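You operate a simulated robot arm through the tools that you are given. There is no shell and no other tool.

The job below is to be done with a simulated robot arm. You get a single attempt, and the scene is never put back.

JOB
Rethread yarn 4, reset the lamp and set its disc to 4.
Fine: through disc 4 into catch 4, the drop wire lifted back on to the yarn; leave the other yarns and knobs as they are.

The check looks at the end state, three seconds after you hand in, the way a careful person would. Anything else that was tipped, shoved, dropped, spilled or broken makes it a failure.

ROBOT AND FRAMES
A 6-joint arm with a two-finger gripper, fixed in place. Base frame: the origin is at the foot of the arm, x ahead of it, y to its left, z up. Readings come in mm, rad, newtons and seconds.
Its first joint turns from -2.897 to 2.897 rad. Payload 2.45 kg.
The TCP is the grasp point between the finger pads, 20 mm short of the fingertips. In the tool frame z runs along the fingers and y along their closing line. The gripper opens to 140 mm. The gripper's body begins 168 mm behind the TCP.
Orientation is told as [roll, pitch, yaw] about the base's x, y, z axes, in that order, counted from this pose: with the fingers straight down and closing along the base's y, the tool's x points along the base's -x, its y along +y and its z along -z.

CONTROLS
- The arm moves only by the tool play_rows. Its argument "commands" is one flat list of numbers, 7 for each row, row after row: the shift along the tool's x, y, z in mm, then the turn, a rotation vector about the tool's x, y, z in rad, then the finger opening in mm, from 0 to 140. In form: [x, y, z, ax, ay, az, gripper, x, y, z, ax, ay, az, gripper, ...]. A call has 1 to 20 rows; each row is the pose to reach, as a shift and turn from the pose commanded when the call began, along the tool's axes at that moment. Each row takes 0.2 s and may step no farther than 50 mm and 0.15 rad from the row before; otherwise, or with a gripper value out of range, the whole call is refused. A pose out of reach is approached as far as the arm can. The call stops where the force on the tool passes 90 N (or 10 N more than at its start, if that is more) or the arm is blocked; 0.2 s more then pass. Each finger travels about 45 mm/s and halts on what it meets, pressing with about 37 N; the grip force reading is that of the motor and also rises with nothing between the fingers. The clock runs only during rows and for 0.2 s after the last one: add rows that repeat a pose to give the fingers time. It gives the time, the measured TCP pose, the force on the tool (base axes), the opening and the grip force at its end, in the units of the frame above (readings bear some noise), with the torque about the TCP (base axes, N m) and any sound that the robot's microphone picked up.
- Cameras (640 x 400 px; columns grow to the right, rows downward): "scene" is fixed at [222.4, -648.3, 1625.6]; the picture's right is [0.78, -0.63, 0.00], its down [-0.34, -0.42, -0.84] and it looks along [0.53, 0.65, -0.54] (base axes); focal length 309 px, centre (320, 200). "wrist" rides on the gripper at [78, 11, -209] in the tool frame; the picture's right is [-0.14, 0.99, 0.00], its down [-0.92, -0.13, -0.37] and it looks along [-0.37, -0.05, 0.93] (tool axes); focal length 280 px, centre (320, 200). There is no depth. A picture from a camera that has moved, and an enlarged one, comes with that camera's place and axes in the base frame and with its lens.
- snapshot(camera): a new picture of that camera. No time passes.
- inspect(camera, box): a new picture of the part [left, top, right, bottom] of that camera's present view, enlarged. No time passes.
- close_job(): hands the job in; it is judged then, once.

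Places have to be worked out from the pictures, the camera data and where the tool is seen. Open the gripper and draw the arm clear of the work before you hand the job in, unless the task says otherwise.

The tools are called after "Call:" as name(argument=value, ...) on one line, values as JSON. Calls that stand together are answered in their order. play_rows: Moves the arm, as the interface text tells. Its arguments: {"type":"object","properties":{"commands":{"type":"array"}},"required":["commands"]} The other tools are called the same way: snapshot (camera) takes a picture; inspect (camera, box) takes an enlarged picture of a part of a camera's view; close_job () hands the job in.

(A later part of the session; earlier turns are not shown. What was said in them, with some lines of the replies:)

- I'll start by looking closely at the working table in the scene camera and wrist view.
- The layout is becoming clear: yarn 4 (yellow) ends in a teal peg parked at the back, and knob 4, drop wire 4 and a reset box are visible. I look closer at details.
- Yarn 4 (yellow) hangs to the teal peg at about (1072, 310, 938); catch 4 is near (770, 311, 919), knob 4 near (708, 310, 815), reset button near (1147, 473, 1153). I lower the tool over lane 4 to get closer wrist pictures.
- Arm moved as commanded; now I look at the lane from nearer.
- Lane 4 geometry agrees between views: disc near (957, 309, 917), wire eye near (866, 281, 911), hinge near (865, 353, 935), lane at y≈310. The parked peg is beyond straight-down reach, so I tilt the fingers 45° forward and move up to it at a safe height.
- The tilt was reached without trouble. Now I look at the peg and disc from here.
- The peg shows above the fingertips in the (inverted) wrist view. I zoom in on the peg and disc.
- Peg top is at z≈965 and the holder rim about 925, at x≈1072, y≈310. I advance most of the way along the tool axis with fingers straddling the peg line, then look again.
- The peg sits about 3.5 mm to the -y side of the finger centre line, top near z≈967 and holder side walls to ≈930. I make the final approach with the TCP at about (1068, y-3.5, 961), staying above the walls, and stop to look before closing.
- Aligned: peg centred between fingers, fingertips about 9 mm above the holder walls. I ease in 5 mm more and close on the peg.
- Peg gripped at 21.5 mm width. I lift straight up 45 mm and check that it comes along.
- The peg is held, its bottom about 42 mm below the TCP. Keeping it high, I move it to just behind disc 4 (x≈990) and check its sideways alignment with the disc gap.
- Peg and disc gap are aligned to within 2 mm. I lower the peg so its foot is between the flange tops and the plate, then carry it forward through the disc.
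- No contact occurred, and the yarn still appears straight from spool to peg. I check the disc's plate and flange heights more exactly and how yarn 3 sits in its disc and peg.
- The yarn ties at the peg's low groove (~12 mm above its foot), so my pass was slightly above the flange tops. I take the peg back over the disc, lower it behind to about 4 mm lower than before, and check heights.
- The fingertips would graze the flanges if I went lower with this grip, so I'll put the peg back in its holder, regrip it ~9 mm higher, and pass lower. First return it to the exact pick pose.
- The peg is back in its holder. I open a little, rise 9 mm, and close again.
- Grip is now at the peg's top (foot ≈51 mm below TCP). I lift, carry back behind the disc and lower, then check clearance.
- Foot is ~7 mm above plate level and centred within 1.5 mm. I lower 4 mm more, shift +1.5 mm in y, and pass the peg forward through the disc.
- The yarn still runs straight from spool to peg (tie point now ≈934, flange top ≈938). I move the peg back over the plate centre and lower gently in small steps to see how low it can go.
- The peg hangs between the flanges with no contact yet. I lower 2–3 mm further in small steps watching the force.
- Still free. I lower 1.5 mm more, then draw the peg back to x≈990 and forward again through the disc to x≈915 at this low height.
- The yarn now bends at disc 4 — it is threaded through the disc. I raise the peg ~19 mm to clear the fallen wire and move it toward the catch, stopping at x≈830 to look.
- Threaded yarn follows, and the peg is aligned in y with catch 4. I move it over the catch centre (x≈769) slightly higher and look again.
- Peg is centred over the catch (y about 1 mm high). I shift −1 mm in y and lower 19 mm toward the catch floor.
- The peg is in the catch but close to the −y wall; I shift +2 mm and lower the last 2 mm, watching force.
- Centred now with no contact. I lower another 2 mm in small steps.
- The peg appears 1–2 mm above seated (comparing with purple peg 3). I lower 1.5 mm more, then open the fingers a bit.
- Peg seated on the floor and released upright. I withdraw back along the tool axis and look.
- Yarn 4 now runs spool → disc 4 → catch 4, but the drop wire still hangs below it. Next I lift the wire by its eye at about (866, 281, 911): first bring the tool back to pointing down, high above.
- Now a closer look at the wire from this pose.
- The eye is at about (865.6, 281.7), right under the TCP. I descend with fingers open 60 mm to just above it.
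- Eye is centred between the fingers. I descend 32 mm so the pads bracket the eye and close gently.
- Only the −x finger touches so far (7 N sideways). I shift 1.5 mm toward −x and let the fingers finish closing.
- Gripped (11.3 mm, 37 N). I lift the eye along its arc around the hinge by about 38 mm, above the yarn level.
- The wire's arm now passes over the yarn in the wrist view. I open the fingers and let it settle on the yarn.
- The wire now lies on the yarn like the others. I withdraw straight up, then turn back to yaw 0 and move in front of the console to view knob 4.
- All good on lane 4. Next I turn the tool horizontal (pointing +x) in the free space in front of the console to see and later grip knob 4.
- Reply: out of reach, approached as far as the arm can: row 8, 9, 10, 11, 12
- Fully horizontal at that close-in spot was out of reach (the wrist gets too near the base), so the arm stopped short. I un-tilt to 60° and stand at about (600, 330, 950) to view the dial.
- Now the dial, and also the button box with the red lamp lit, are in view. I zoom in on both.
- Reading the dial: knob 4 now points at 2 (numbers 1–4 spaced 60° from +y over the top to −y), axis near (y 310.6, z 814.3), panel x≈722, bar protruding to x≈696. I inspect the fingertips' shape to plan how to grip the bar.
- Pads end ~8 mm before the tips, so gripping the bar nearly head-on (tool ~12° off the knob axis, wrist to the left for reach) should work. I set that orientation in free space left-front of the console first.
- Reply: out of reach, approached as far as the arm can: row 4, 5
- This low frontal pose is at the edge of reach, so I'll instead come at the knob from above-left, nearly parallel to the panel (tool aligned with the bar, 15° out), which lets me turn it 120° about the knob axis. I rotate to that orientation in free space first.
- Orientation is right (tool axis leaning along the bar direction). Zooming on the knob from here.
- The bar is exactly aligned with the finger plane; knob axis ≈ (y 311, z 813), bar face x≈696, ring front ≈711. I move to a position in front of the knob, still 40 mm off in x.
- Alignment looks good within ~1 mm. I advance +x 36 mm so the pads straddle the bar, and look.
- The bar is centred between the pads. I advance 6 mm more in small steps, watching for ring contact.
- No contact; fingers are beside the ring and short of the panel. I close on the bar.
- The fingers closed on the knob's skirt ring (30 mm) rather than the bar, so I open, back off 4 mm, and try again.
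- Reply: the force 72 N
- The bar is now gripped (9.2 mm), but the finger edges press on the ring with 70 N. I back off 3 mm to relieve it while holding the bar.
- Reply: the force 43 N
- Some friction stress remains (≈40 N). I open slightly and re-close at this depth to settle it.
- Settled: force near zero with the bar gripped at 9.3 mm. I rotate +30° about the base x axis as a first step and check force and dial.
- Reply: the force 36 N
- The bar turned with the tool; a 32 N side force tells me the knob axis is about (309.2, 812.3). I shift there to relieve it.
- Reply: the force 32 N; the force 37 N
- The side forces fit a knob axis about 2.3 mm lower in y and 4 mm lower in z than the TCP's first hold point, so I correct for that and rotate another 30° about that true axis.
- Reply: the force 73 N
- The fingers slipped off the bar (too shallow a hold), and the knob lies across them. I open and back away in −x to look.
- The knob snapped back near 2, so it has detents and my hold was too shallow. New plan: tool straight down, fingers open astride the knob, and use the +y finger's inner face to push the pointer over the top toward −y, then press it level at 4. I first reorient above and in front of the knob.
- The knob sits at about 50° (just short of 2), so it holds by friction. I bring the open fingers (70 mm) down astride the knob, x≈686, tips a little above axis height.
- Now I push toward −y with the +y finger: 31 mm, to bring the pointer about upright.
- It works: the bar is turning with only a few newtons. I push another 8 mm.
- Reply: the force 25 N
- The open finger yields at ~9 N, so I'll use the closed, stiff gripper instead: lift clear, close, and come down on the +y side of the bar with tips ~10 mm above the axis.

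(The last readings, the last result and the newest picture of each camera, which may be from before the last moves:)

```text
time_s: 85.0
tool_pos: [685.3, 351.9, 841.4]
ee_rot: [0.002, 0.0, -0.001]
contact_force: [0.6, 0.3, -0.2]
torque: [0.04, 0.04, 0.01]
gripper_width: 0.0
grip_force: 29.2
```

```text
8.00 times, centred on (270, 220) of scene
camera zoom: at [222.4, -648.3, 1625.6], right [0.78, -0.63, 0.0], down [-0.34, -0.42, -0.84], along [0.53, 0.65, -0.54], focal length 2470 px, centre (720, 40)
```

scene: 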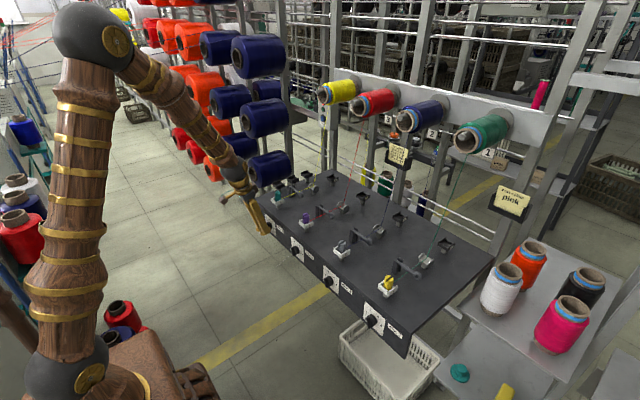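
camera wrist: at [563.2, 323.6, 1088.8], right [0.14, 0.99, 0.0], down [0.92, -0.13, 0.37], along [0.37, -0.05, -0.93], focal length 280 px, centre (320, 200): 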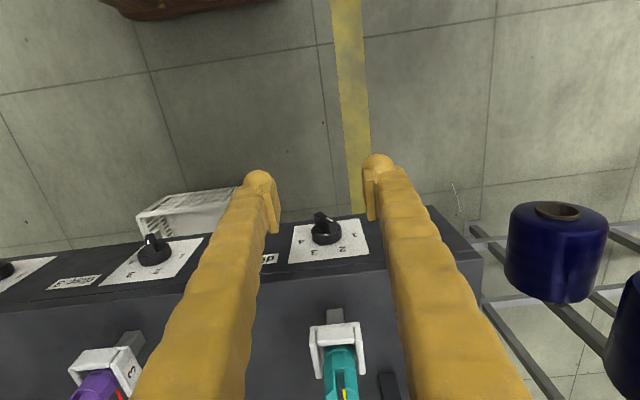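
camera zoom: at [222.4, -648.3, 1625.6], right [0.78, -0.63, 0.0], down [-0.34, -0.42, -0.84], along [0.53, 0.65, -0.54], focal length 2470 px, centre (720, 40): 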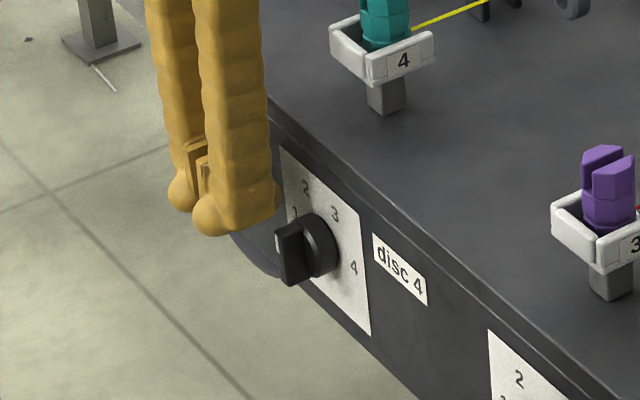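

I push the closed gripper toward −y in steps, checking the scene view.

Call:
play_rows(commands=[0, -6, 0, 0, 0, 0, 0, 0, -11, 0, 0, 0, 0, 0, 0, -15, 0, 0, 0, 0, 0, 0, -18, 0, 0, 0, 0, 0, 0, -18, 0, 0, 0, 0, 0])

Call:
inspect(camera="scene", box=[240, 195, 300, 245])

Call:
inspect(camera="wrist", box=[200, 100, 400, 250])

```text
time_s: 86.2
tool_pos: [685.1, 333.4, 842.7]
ee_rot: [0.002, -0.001, 0.0]
contact_force: [-0.9, -0.3, -0.4]
torque: [-0.01, 0.0, -0.02]
gripper_width: 0.0
grip_force: 29.5
```

```text
8.00 times, centred on (270, 220) of scene
camera zoom: at [222.4, -648.3, 1625.6], right [0.78, -0.63, 0.0], down [-0.34, -0.42, -0.84], along [0.53, 0.65, -0.54], focal length 2470 px, centre (720, 40)
```

zoom: 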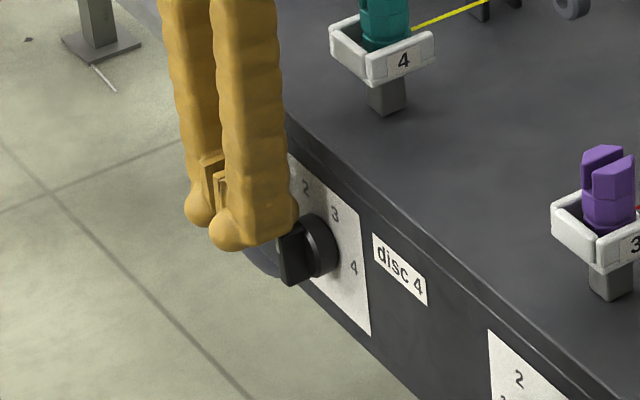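

```text
2.67 times, centred on (300, 175) of wrist
camera zoom: at [608.2, 346.9, 1049.4], right [0.14, 0.99, 0.0], down [0.92, -0.13, 0.37], along [0.37, -0.05, -0.93], focal length 748 px, centre (373, 267)
```

zoom: 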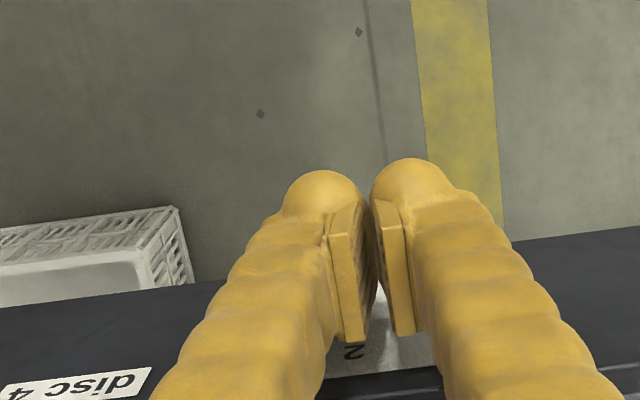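

No contact force yet. I continue 12 mm further.

Call:
play_rows(commands=[0, -4, 0, 0, 0, 0, 0, 0, -8, 0, 0, 0, 0, 0, 0, -12, 0, 0, 0, 0, 0, 0, -12, 0, 0, 0, 0, 0])

Call:
inspect(camera="scene", box=[240, 195, 300, 245])

Call:
inspect(camera="wrist", box=[200, 100, 400, 250])

```text
time_s: 87.2
tool_pos: [684.8, 323.9, 841.8]
ee_rot: [0.0, -0.001, 0.0]
contact_force: [-31.5, 22.0, 22.3]
torque: [0.36, 0.09, -0.34]
gripper_width: 0.0
grip_force: 29.8
```

```text
8.00 times, centred on (270, 220) of scene
camera zoom: at [222.4, -648.3, 1625.6], right [0.78, -0.63, 0.0], down [-0.34, -0.42, -0.84], along [0.53, 0.65, -0.54], focal length 2470 px, centre (720, 40)
```

zoom: 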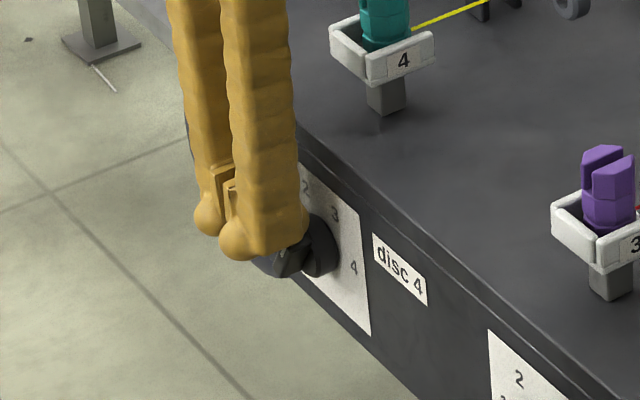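

```text
2.67 times, centred on (300, 175) of wrist
camera zoom: at [608.0, 335.7, 1050.3], right [0.14, 0.99, 0.0], down [0.92, -0.13, 0.37], along [0.37, -0.05, -0.93], focal length 748 px, centre (373, 267)
```

zoom: 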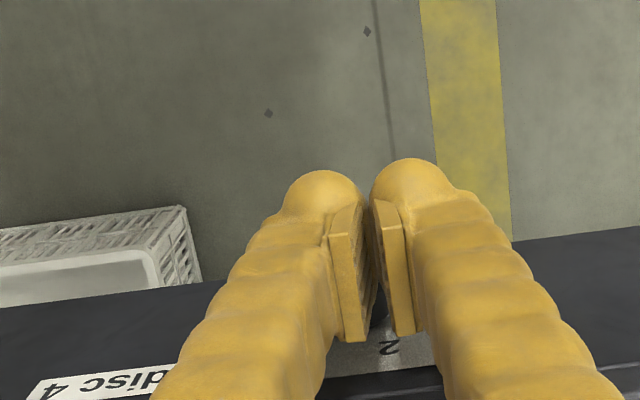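

Contact now. I zoom in on the knob.

Call:
inspect(camera="scene", box=[263, 215, 293, 240])

```text
16.00 times, centred on (278, 228) of scene
camera zoom: at [222.4, -648.3, 1625.6], right [0.78, -0.63, 0.0], down [-0.34, -0.42, -0.84], along [0.53, 0.65, -0.54], focal length 4939 px, centre (992, -240)
```

zoom: 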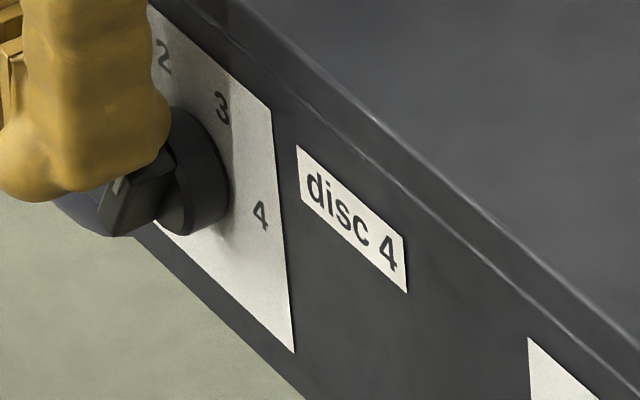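

The pointer is past upright (≈105°). I ease back 2 mm in x, raise 4 mm and push 10 mm further toward −y.

Call:
play_rows(commands=[2, 0, -2, 0, 0, 0, 0, 2, -2, -4, 0, 0, 0, 0, 2, -5, -4, 0, 0, 0, 0, 2, -8, -4, 0, 0, 0, 0, 2, -10, -4, 0, 0, 0, 0, 2, -10, -4, 0, 0, 0, 0])

Call:
inspect(camera="scene", box=[263, 215, 293, 240])

```text
time_s: 88.6
tool_pos: [683.4, 312.5, 846.6]
ee_rot: [0.003, 0.0, 0.0]
contact_force: [0.6, 0.0, 0.4]
torque: [-0.02, -0.02, -0.03]
gripper_width: 0.0
grip_force: 29.6
```

```text
16.00 times, centred on (278, 228) of scene
camera zoom: at [222.4, -648.3, 1625.6], right [0.78, -0.63, 0.0], down [-0.34, -0.42, -0.84], along [0.53, 0.65, -0.54], focal length 4939 px, centre (992, -240)
```

zoom: 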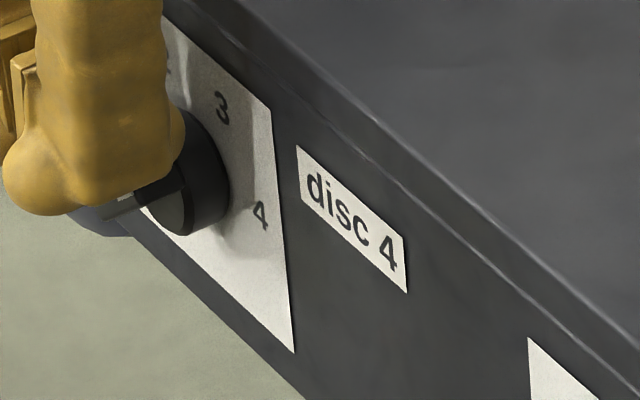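

The pointer has moved beyond 3. I raise the gripper 45 mm to see the knob clearly.

Call:
play_rows(commands=[3, 0, -15, 0, 0, 0, 0, 20, 0, -40, 0, 0, 0, 30, 40, 0, -60, 0, 0, 0, 60, 40, 0, -60, 0, 0, 0, 70, 40, 0, -60, 0, 0, 0, 70])

Call:
inspect(camera="scene", box=[258, 210, 298, 245])

Call:
inspect(camera="wrist", box=[270, 180, 370, 260])

```text
time_s: 89.8
tool_pos: [642.2, 313.7, 906.7]
ee_rot: [0.003, -0.002, 0.0]
contact_force: [0.2, 0.1, 0.7]
torque: [-0.02, -0.02, 0.02]
gripper_width: 69.9
grip_force: 0.0
```

```text
11.43 times, centred on (278, 228) of scene
camera zoom: at [222.4, -648.3, 1625.6], right [0.78, -0.63, 0.0], down [-0.34, -0.42, -0.84], along [0.53, 0.65, -0.54], focal length 3528 px, centre (800, -114)
```

zoom: 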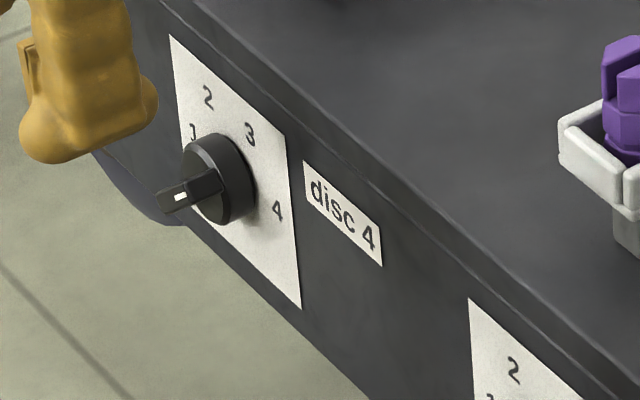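

```text
5.00 times, centred on (320, 220) of wrist
camera zoom: at [565.1, 324.8, 1113.5], right [0.14, 0.99, 0.0], down [0.92, -0.13, 0.37], along [0.37, -0.05, -0.93], focal length 1402 px, centre (320, 100)
```

zoom: 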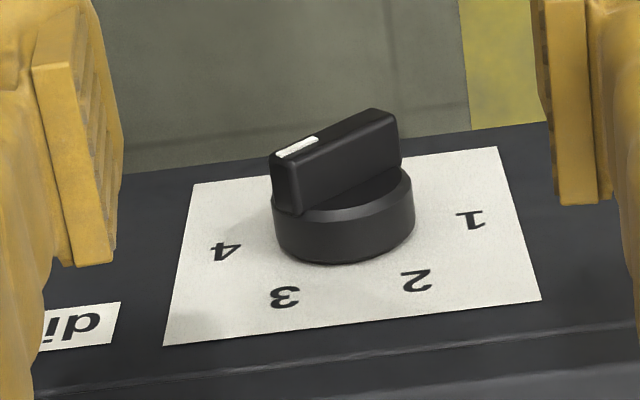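

The pointer is now at about 148°, between 3 and 4. I close the gripper, place it above the pointer half of the bar and press down toward level (4).

Call:
play_rows(commands=[0, -4, 0, 0, 0, 0, 40, -20, -7.7, 10, 0, 0, 0, 10, -40, -7.7, 30, 0, 0, 0, 0, -40, -7.7, 45, 0, 0, 0, 0, -40, -7.7, 45, 0, 0, 0, 0, -40, -7.7, 55, 0, 0, 0, 0, -40, -7.7, 60, 0, 0, 0, 0, -40, -7.7, 64, 0, 0, 0, 0, -40, -7.7, 64, 0, 0, 0, 0])

Call:
inspect(camera="scene", box=[258, 210, 298, 245])

```text
time_s: 91.8
tool_pos: [684.2, 306.2, 841.1]
ee_rot: [0.003, 0.001, -0.001]
contact_force: [-0.1, 0.2, 0.5]
torque: [0.0, 0.02, -0.01]
gripper_width: 0.0
grip_force: 29.7
```

```text
11.43 times, centred on (278, 228) of scene
camera zoom: at [222.4, -648.3, 1625.6], right [0.78, -0.63, 0.0], down [-0.34, -0.42, -0.84], along [0.53, 0.65, -0.54], focal length 3528 px, centre (800, -114)
```

zoom: 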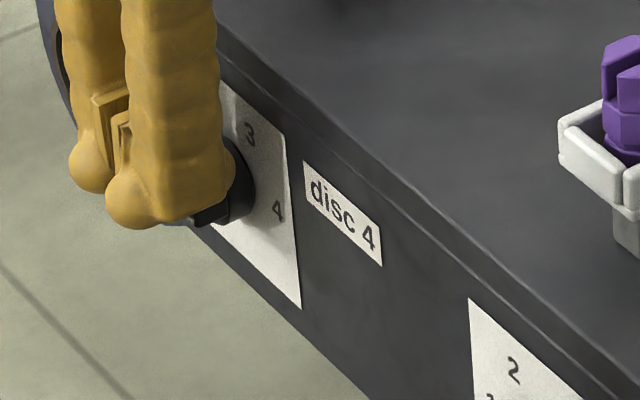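

No resisting force yet; I continue pressing down in 1–2 mm steps.

Call:
play_rows(commands=[0, 0, 1.5, 0, 0, 0, 0, 0, 0, 3, 0, 0, 0, 0, 0, 0, 3, 0, 0, 0, 0])

Call:
play_rows(commands=[0, 0, 1, 0, 0, 0, 0, 0, 0, 2, 0, 0, 0, 0, 0, 0, 2, 0, 0, 0, 0])

Call:
inspect(camera="scene", box=[258, 210, 298, 245])

```text
time_s: 92.6
tool_pos: [682.9, 304.1, 839.3]
ee_rot: [0.002, -0.001, 0.0]
contact_force: [-0.7, 0.3, -0.5]
torque: [0.0, 0.04, 0.03]
gripper_width: 0.0
grip_force: 29.6
```

```text
time_s: 93.4
tool_pos: [682.9, 304.7, 837.1]
ee_rot: [0.001, -0.002, 0.0]
contact_force: [-0.6, -0.2, -0.9]
torque: [-0.02, -0.03, -0.01]
gripper_width: 0.0
grip_force: 29.1
```

```text
11.43 times, centred on (278, 228) of scene
camera zoom: at [222.4, -648.3, 1625.6], right [0.78, -0.63, 0.0], down [-0.34, -0.42, -0.84], along [0.53, 0.65, -0.54], focal length 3528 px, centre (800, -114)
```

zoom: 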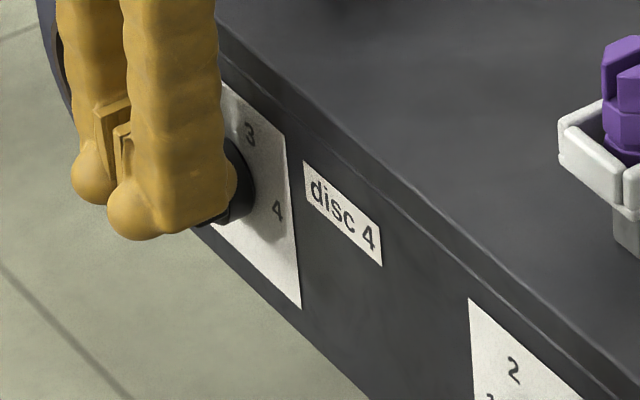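

No force is felt, so I raise the gripper and check the knob's angle.

Call:
play_rows(commands=[0, 0, -20, 0, 0, 0, 0, 20, 0, -50, 0, 0, 0, 30, 40, 5, -72, 0, 0, 0, 60, 40, 5, -72, 0, 0, 0, 70, 40, 5, -72, 0, 0, 0, 70])

Call:
inspect(camera="scene", box=[258, 210, 298, 245])

Call:
inspect(camera="wrist", box=[270, 180, 370, 260])

```text
time_s: 94.6
tool_pos: [643.3, 311.1, 909.8]
ee_rot: [0.003, -0.002, -0.001]
contact_force: [-0.2, 0.6, 0.0]
torque: [0.01, -0.02, -0.04]
gripper_width: 69.9
grip_force: 0.1
```

```text
11.43 times, centred on (278, 228) of scene
camera zoom: at [222.4, -648.3, 1625.6], right [0.78, -0.63, 0.0], down [-0.34, -0.42, -0.84], along [0.53, 0.65, -0.54], focal length 3528 px, centre (800, -114)
```

zoom: 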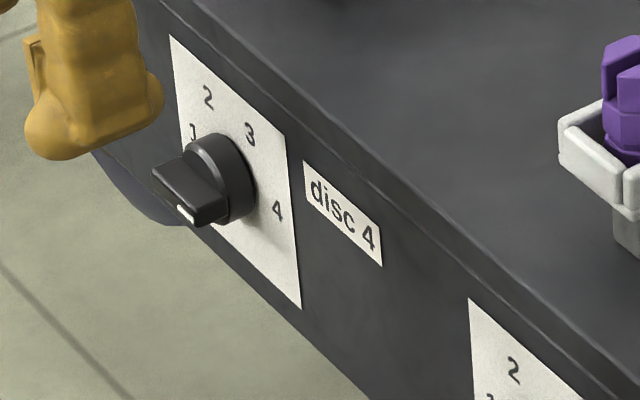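

```text
5.00 times, centred on (320, 220) of wrist
camera zoom: at [565.9, 321.4, 1116.5], right [0.14, 0.99, 0.0], down [0.92, -0.13, 0.37], along [0.37, -0.05, -0.93], focal length 1402 px, centre (320, 100)
```

zoom: 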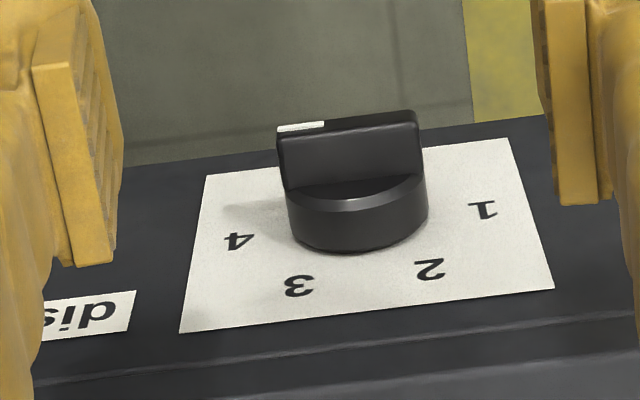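

Knob 4 now points straight at 4 (bar level within ~2°). Next is the reset button near (1146, 473, 1155): I raise, move over to y≈473 well clear of yarn 4, and close the gripper.

Call:
play_rows(commands=[0, 0, -45, 0, 0, 0, 40, 0, 0, -90, 0, 0, 0, 10, 0, 0, -135, 0, 0, 0, 0, 0, 0, -180, 0, 0, 0, 0, 0, 0, -225, 0, 0, 0, 0, 0, 40, -250, 0, 0, 0, 0, 0, 80, -250, 0, 0, 0, 0, 0, 120, -250, 0, 0, 0, 0, 0, 162, -250, 0, 0, 0, 0, 0, 162, -250, 0, 0, 0, 0])

Call:
play_rows(commands=[-40, 0, 0, 0, -0.116, 0, 0, -80, 0, 0, 0, -0.232, 0, 0, -120, 0, 0, 0, -0.348, 0, 0, -160, 0, 0, 0, -0.464, 0, 0, -200, 0, 0, 0, -0.58, 0, 0, -240, 0, 0, 0, -0.696, 0, 0, -280, 0, 0, 0, -0.812, 0, 0, -320, 0, 0, 0, -0.928, 0, 0, -360, 0, 5, 0, -1.047, 0, 0, -360, 0, 5, 0, -1.047, 0, 0])

Call:
snapshot(camera="wrist")

Call:
snapshot(camera="scene")

```text
time_s: 96.8
tool_pos: [643.8, 474.2, 1160.9]
ee_rot: [0.003, -0.002, 0.0]
contact_force: [-0.6, 0.4, 0.7]
torque: [-0.01, 0.02, -0.03]
gripper_width: 0.0
grip_force: 29.7
```

```text
time_s: 99.0
tool_pos: [1005.4, 472.0, 1154.6]
ee_rot: [0.001, -1.049, -0.002]
contact_force: [0.5, 0.5, -1.2]
torque: [0.0, 0.01, 0.03]
gripper_width: 0.0
grip_force: 29.2
```

```text
taken
camera wrist: at [786.1, 484.4, 1190.6], right [0.07, 0.99, 0.12], down [0.14, -0.13, 0.98], along [0.99, -0.05, -0.15], focal length 280 px, centre (320, 200)
```

wrist: 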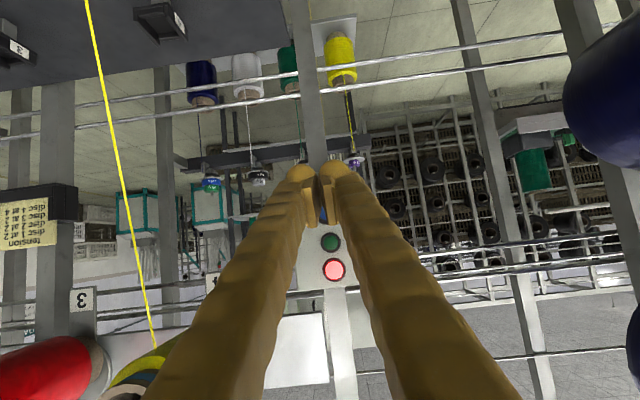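

```text
taken
```

scene: 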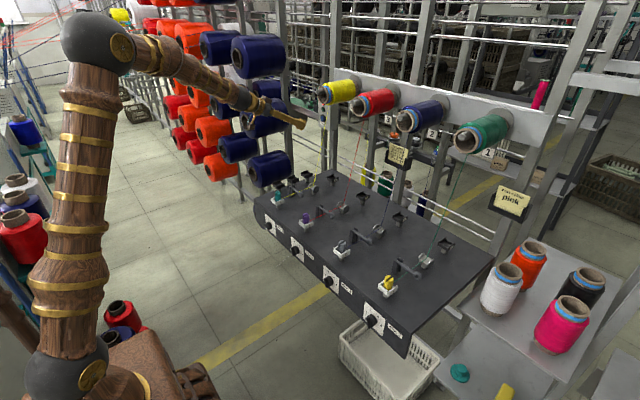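

Red lamp is still lit. I look closely at the button relative to the fingertips.

Call:
inspect(camera="wrist", box=[270, 150, 380, 290])

Call:
inspect(camera="scene", box=[285, 90, 345, 140])

```text
2.86 times, centred on (325, 220) of wrist
camera zoom: at [786.1, 484.4, 1190.6], right [0.07, 0.99, 0.12], down [0.14, -0.13, 0.98], along [0.99, -0.05, -0.15], focal length 801 px, centre (306, 143)
```

zoom: 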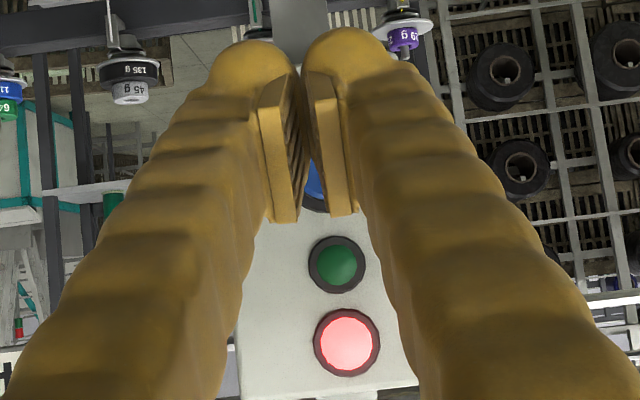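

```text
8.00 times, centred on (315, 115) of scene
camera zoom: at [222.4, -648.3, 1625.6], right [0.78, -0.63, 0.0], down [-0.34, -0.42, -0.84], along [0.53, 0.65, -0.54], focal length 2470 px, centre (360, 880)
```

zoom: 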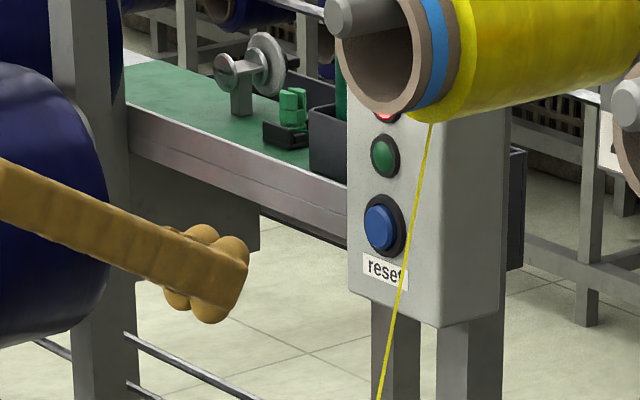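

The button is where I estimated, (1146, 472.5, 1155.5). I move up to about 8 mm in front of it.

Call:
play_rows(commands=[-16, 0.3, 31, 0, 0, 0, 0, -32, 0.5, 62, 0, 0, 0, 0, -43, 0.5, 84, 0, 0, 0, 0, -49.2, 0.5, 95.2, 0, 0, 0, 0, -49.2, 0.5, 95.2, 0, 0, 0, 0])

Call:
inspect(camera="scene", box=[300, 90, 350, 135])

Call:
inspect(camera="wrist", box=[270, 130, 380, 290])

```text
time_s: 100.2
tool_pos: [1110.4, 473.2, 1149.9]
ee_rot: [0.001, -1.046, -0.002]
contact_force: [-0.4, -0.1, -0.6]
torque: [0.03, -0.01, 0.02]
gripper_width: 0.2
grip_force: 29.4
```

```text
8.89 times, centred on (325, 112) of scene
camera zoom: at [222.4, -648.3, 1625.6], right [0.78, -0.63, 0.0], down [-0.34, -0.42, -0.84], along [0.53, 0.65, -0.54], focal length 2744 px, centre (276, 978)
```

zoom: 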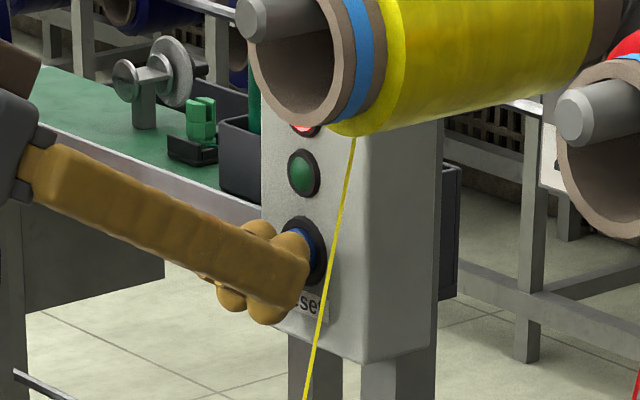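

```text
2.50 times, centred on (325, 210) of wrist
camera zoom: at [890.6, 485.4, 1185.5], right [0.07, 0.99, 0.12], down [0.14, -0.13, 0.98], along [0.99, -0.05, -0.15], focal length 701 px, centre (308, 175)
```

zoom: 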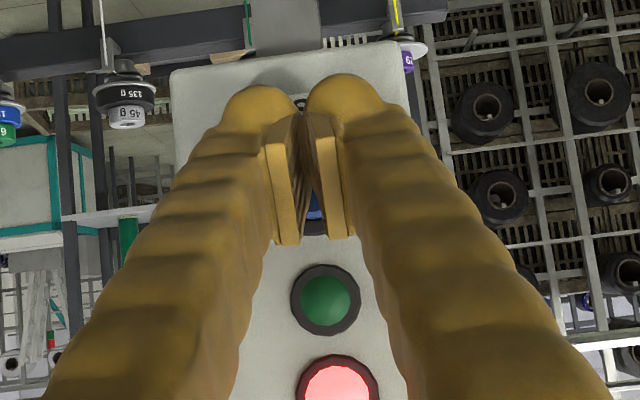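

Fingertips are lined up just in front of the blue cap. I press forward in small steps.

Call:
play_rows(commands=[-1, 0, 1.7, 0, 0, 0, 0, -2, 0, 3.5, 0, 0, 0, 0, -3, 0, 5.2, 0, 0, 0, 0, -4, 0, 6.9, 0, 0, 0, 0])

Call:
inspect(camera="wrist", box=[270, 130, 380, 290])

```text
time_s: 101.2
tool_pos: [1117.5, 472.8, 1148.6]
ee_rot: [0.002, -1.047, -0.001]
contact_force: [-5.1, 2.0, 0.6]
torque: [-0.03, -0.05, 0.05]
gripper_width: 5.8
grip_force: 29.7
heard: click
```

```text
2.50 times, centred on (325, 210) of wrist
camera zoom: at [898.6, 484.9, 1184.6], right [0.07, 0.99, 0.12], down [0.14, -0.13, 0.98], along [0.99, -0.05, -0.15], focal length 701 px, centre (308, 175)
```

zoom: 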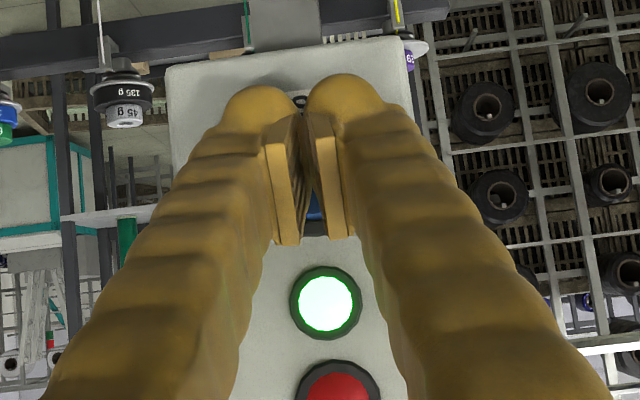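

Click heard: the green lamp is lit and the red is out. I withdraw the way I came and check everything.

Call:
play_rows(commands=[6, 0, -10.4, 0, 0, 0, 0, 20, 0, -34.6, 0, 0, 0, 0, 40, 0, -69, 0, 0, 0, 0, 60, 0, -104, 0, 0, 0, 0, 60, 0, -104, 0, 0, 0, 0])

Call:
inspect(camera="wrist", box=[270, 130, 380, 290])

Call:
inspect(camera="scene", box=[245, 165, 345, 245])

Call:
snapshot(camera="scene")

```text
time_s: 102.4
tool_pos: [999.6, 471.9, 1147.6]
ee_rot: [0.002, -1.049, -0.001]
contact_force: [1.0, -0.2, 0.3]
torque: [-0.02, 0.0, 0.0]
gripper_width: 0.2
grip_force: 29.6
```

```text
2.50 times, centred on (325, 210) of wrist
camera zoom: at [780.5, 484.2, 1183.6], right [0.07, 0.99, 0.12], down [0.14, -0.13, 0.98], along [0.99, -0.05, -0.15], focal length 701 px, centre (308, 175)
```

zoom: 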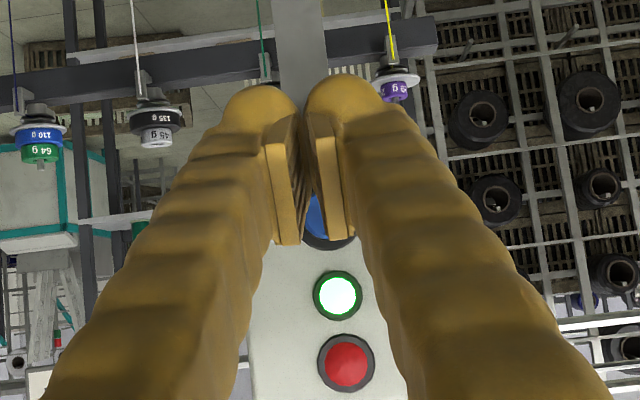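

```text
5.00 times, centred on (295, 205) of scene
camera zoom: at [222.4, -648.3, 1625.6], right [0.78, -0.63, 0.0], down [-0.34, -0.42, -0.84], along [0.53, 0.65, -0.54], focal length 1544 px, centre (445, 175)
```

zoom: 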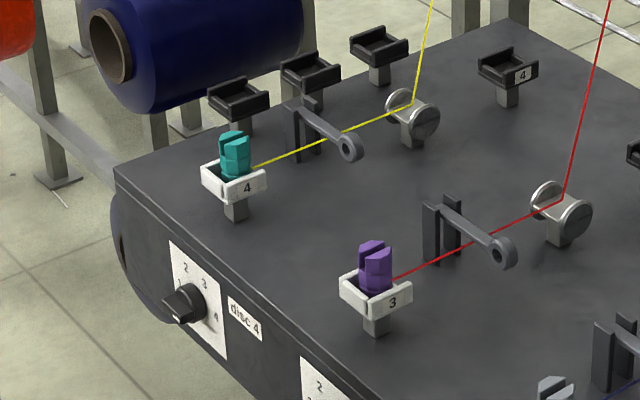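

```text
taken
```

scene: 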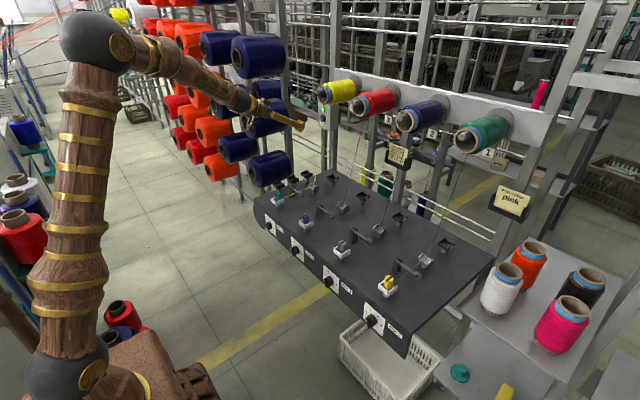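

Green lamp stays on; lane 4 looks like the other lanes. I retreat to the earlier viewing pose in front of the console, opening the gripper, for a last check of the dial.

Call:
play_rows(commands=[20, 0, -34.6, 0, 0, 0, 0, 40, 0, -69, 0, 0, 0, 10, 60, 0, -104, 0, 0, 0, 30, 80, 0, -138, 0, 0, 0, 50, 100, 0, -173, 0, 0, 0, 60, 120, -10, -208, 0, 0, 0, 60, 140, -20, -242, 0, 0, 0, 60, 160, -30, -277, 0, 0, 0, 60, 195, -40, -275, 0, 0, 0, 60, 235, -50, -250, 0, 0, 0, 60, 275, -50, -228, 0, 0, 0, 60, 275, -50, -228, 0, 0, 0, 60])

Call:
snapshot(camera="wrist")

```text
time_s: 105.0
tool_pos: [664.6, 420.6, 1024.0]
ee_rot: [0.004, -1.047, -0.002]
contact_force: [0.3, 0.7, -0.6]
torque: [0.03, -0.02, -0.02]
gripper_width: 59.6
grip_force: 0.0
```

```text
taken
camera wrist: at [445.3, 433.2, 1060.4], right [0.07, 0.99, 0.12], down [0.14, -0.13, 0.98], along [0.99, -0.05, -0.15], focal length 280 px, centre (320, 200)
```

wrist: 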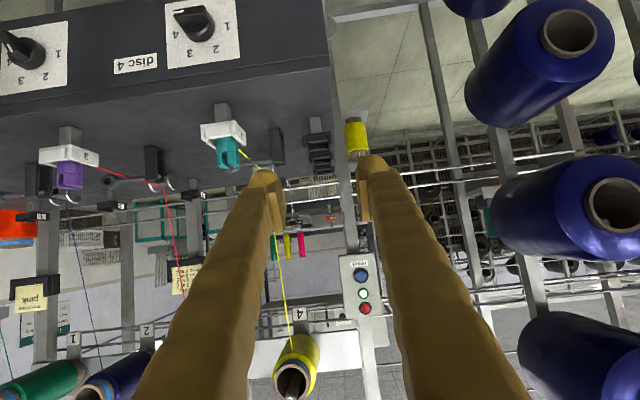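

I zoom in on the dial, the lane and the lamp box for the final check.

Call:
inspect(camera="wrist", box=[150, 0, 250, 80])

Call:
inspect(camera="wrist", box=[190, 95, 290, 195])

Call:
inspect(camera="scene", box=[268, 165, 338, 215])

Call:
inspect(camera="scene", box=[240, 215, 400, 345])

```text
5.00 times, centred on (200, 40) of wrist
camera zoom: at [445.3, 433.2, 1060.4], right [0.07, 0.99, 0.12], down [0.14, -0.13, 0.98], along [0.99, -0.05, -0.15], focal length 1402 px, centre (920, 1000)
```

zoom: 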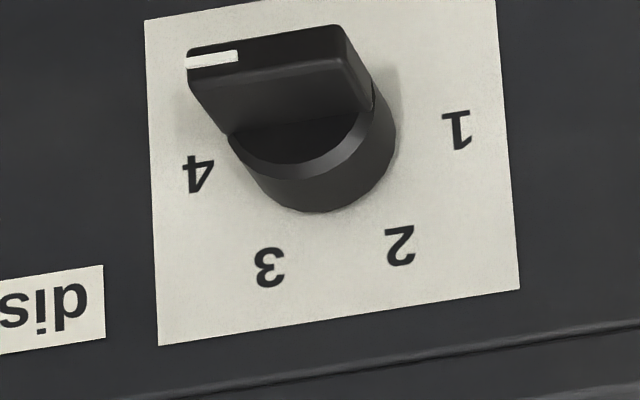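

```text
4.00 times, centred on (240, 145) of wrist
camera zoom: at [445.3, 433.2, 1060.4], right [0.07, 0.99, 0.12], down [0.14, -0.13, 0.98], along [0.99, -0.05, -0.15], focal length 1122 px, centre (640, 420)
```

zoom: 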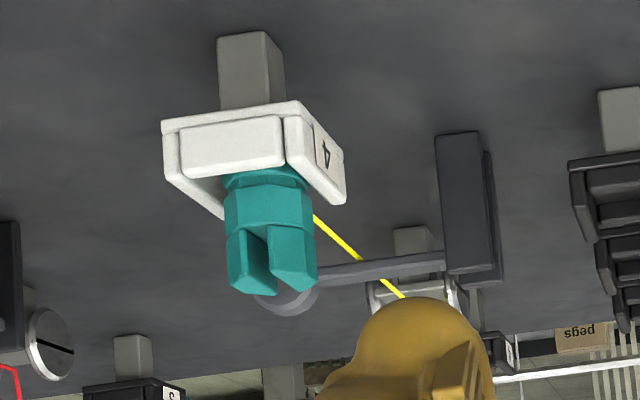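

```text
8.00 times, centred on (303, 190) of scene
camera zoom: at [222.4, -648.3, 1625.6], right [0.78, -0.63, 0.0], down [-0.34, -0.42, -0.84], along [0.53, 0.65, -0.54], focal length 2470 px, centre (456, 280)
```

zoom: 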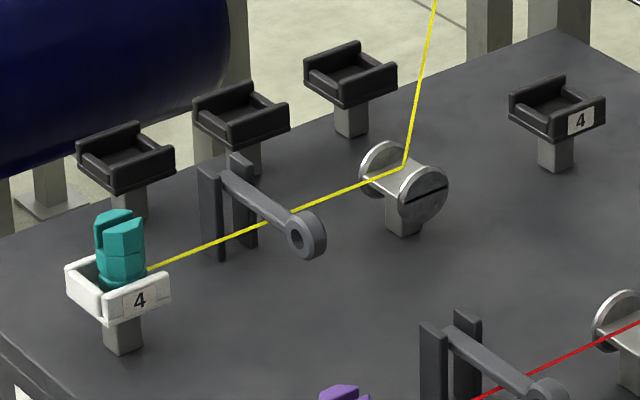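

```text
3.08 times, centred on (320, 280) of scene
camera zoom: at [222.4, -648.3, 1625.6], right [0.78, -0.63, 0.0], down [-0.34, -0.42, -0.84], along [0.53, 0.65, -0.54], focal length 950 px, centre (320, -46)
```

zoom: 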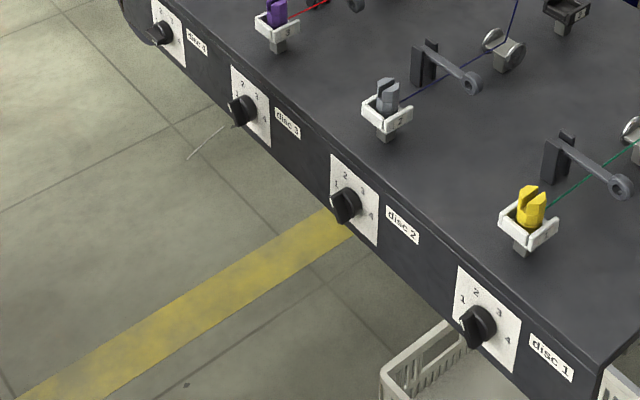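

Everything checks: knob 4 points at 4, yarn 4 runs through disc 4 into catch 4 with the wire on it, green lamp on, others untouched. I draw the arm up and clear near its starting pose with the gripper open.

Call:
play_rows(commands=[-29, -2.5, -26, 0, 0.131, 0, 80, -58, -5, -52, 0, 0.262, 0, 100, -87, -7.5, -78, 0, 0.393, 0, 120, -116, -10, -104, 0, 0.524, 0, 140, -145, -12.5, -130, 0, 0.654, 0, 140, -174, -15, -157, 0, 0.785, 0, 140, -203, -17.5, -183, 0, 0.916, 0, 140, -232, -20, -209, 0, 1.047, 0, 140, -232, -20, -209, 0, 1.047, 0, 140])

Call:
snapshot(camera="scene")

Call:
inspect(camera="scene", box=[245, 70, 365, 245])

```text
time_s: 107.0
tool_pos: [599.8, 399.9, 1331.3]
ee_rot: [0.001, -0.001, 0.001]
contact_force: [0.0, 0.3, 0.7]
torque: [-0.01, 0.01, 0.02]
gripper_width: 139.9
grip_force: 0.0
```

```text
taken
```

scene: 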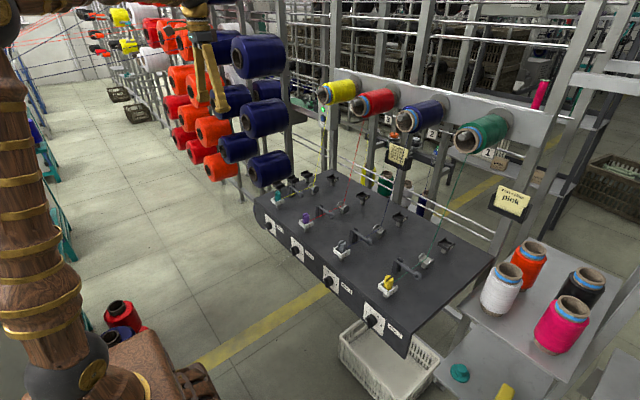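

```text
2.29 times, centred on (305, 158) of scene
camera zoom: at [222.4, -648.3, 1625.6], right [0.78, -0.63, 0.0], down [-0.34, -0.42, -0.84], along [0.53, 0.65, -0.54], focal length 706 px, centre (354, 297)
```

zoom: 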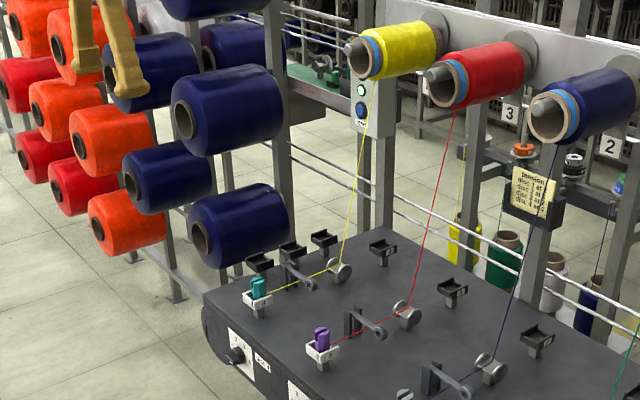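

The arm is clear with the gripper open. Yarn 4 is threaded, the drop wire rests on it, disc 4 is set to 4 and the lamp is green, so I hand in.

Call:
close_job()

```text
The job is handed in.
```

Yarn 4 is rethreaded, the lamp is reset and disc 4 is set to 4. I have handed the job in; the result of the check is not shown to me.

- **Yarn 4:** it runs from the spool through disc 4 into catch 4. The drop wire is lifted back and rests on the yarn at about the same angle as on lane 3.
- **Lamp:** I pressed reset and heard it click. The green lamp is lit and the red is out.
- **Disc 4 knob:** it points at 4, within about a degree in the last close view. My first grip on the bar slipped and the knob turned back towards 2, so I pushed it round to 4 with the closed fingers instead.
- **Everything else:** I did not touch the other yarns, pegs or knobs, and nothing looked tipped or moved in the last pictures. The gripper is open and the arm is drawn clear.
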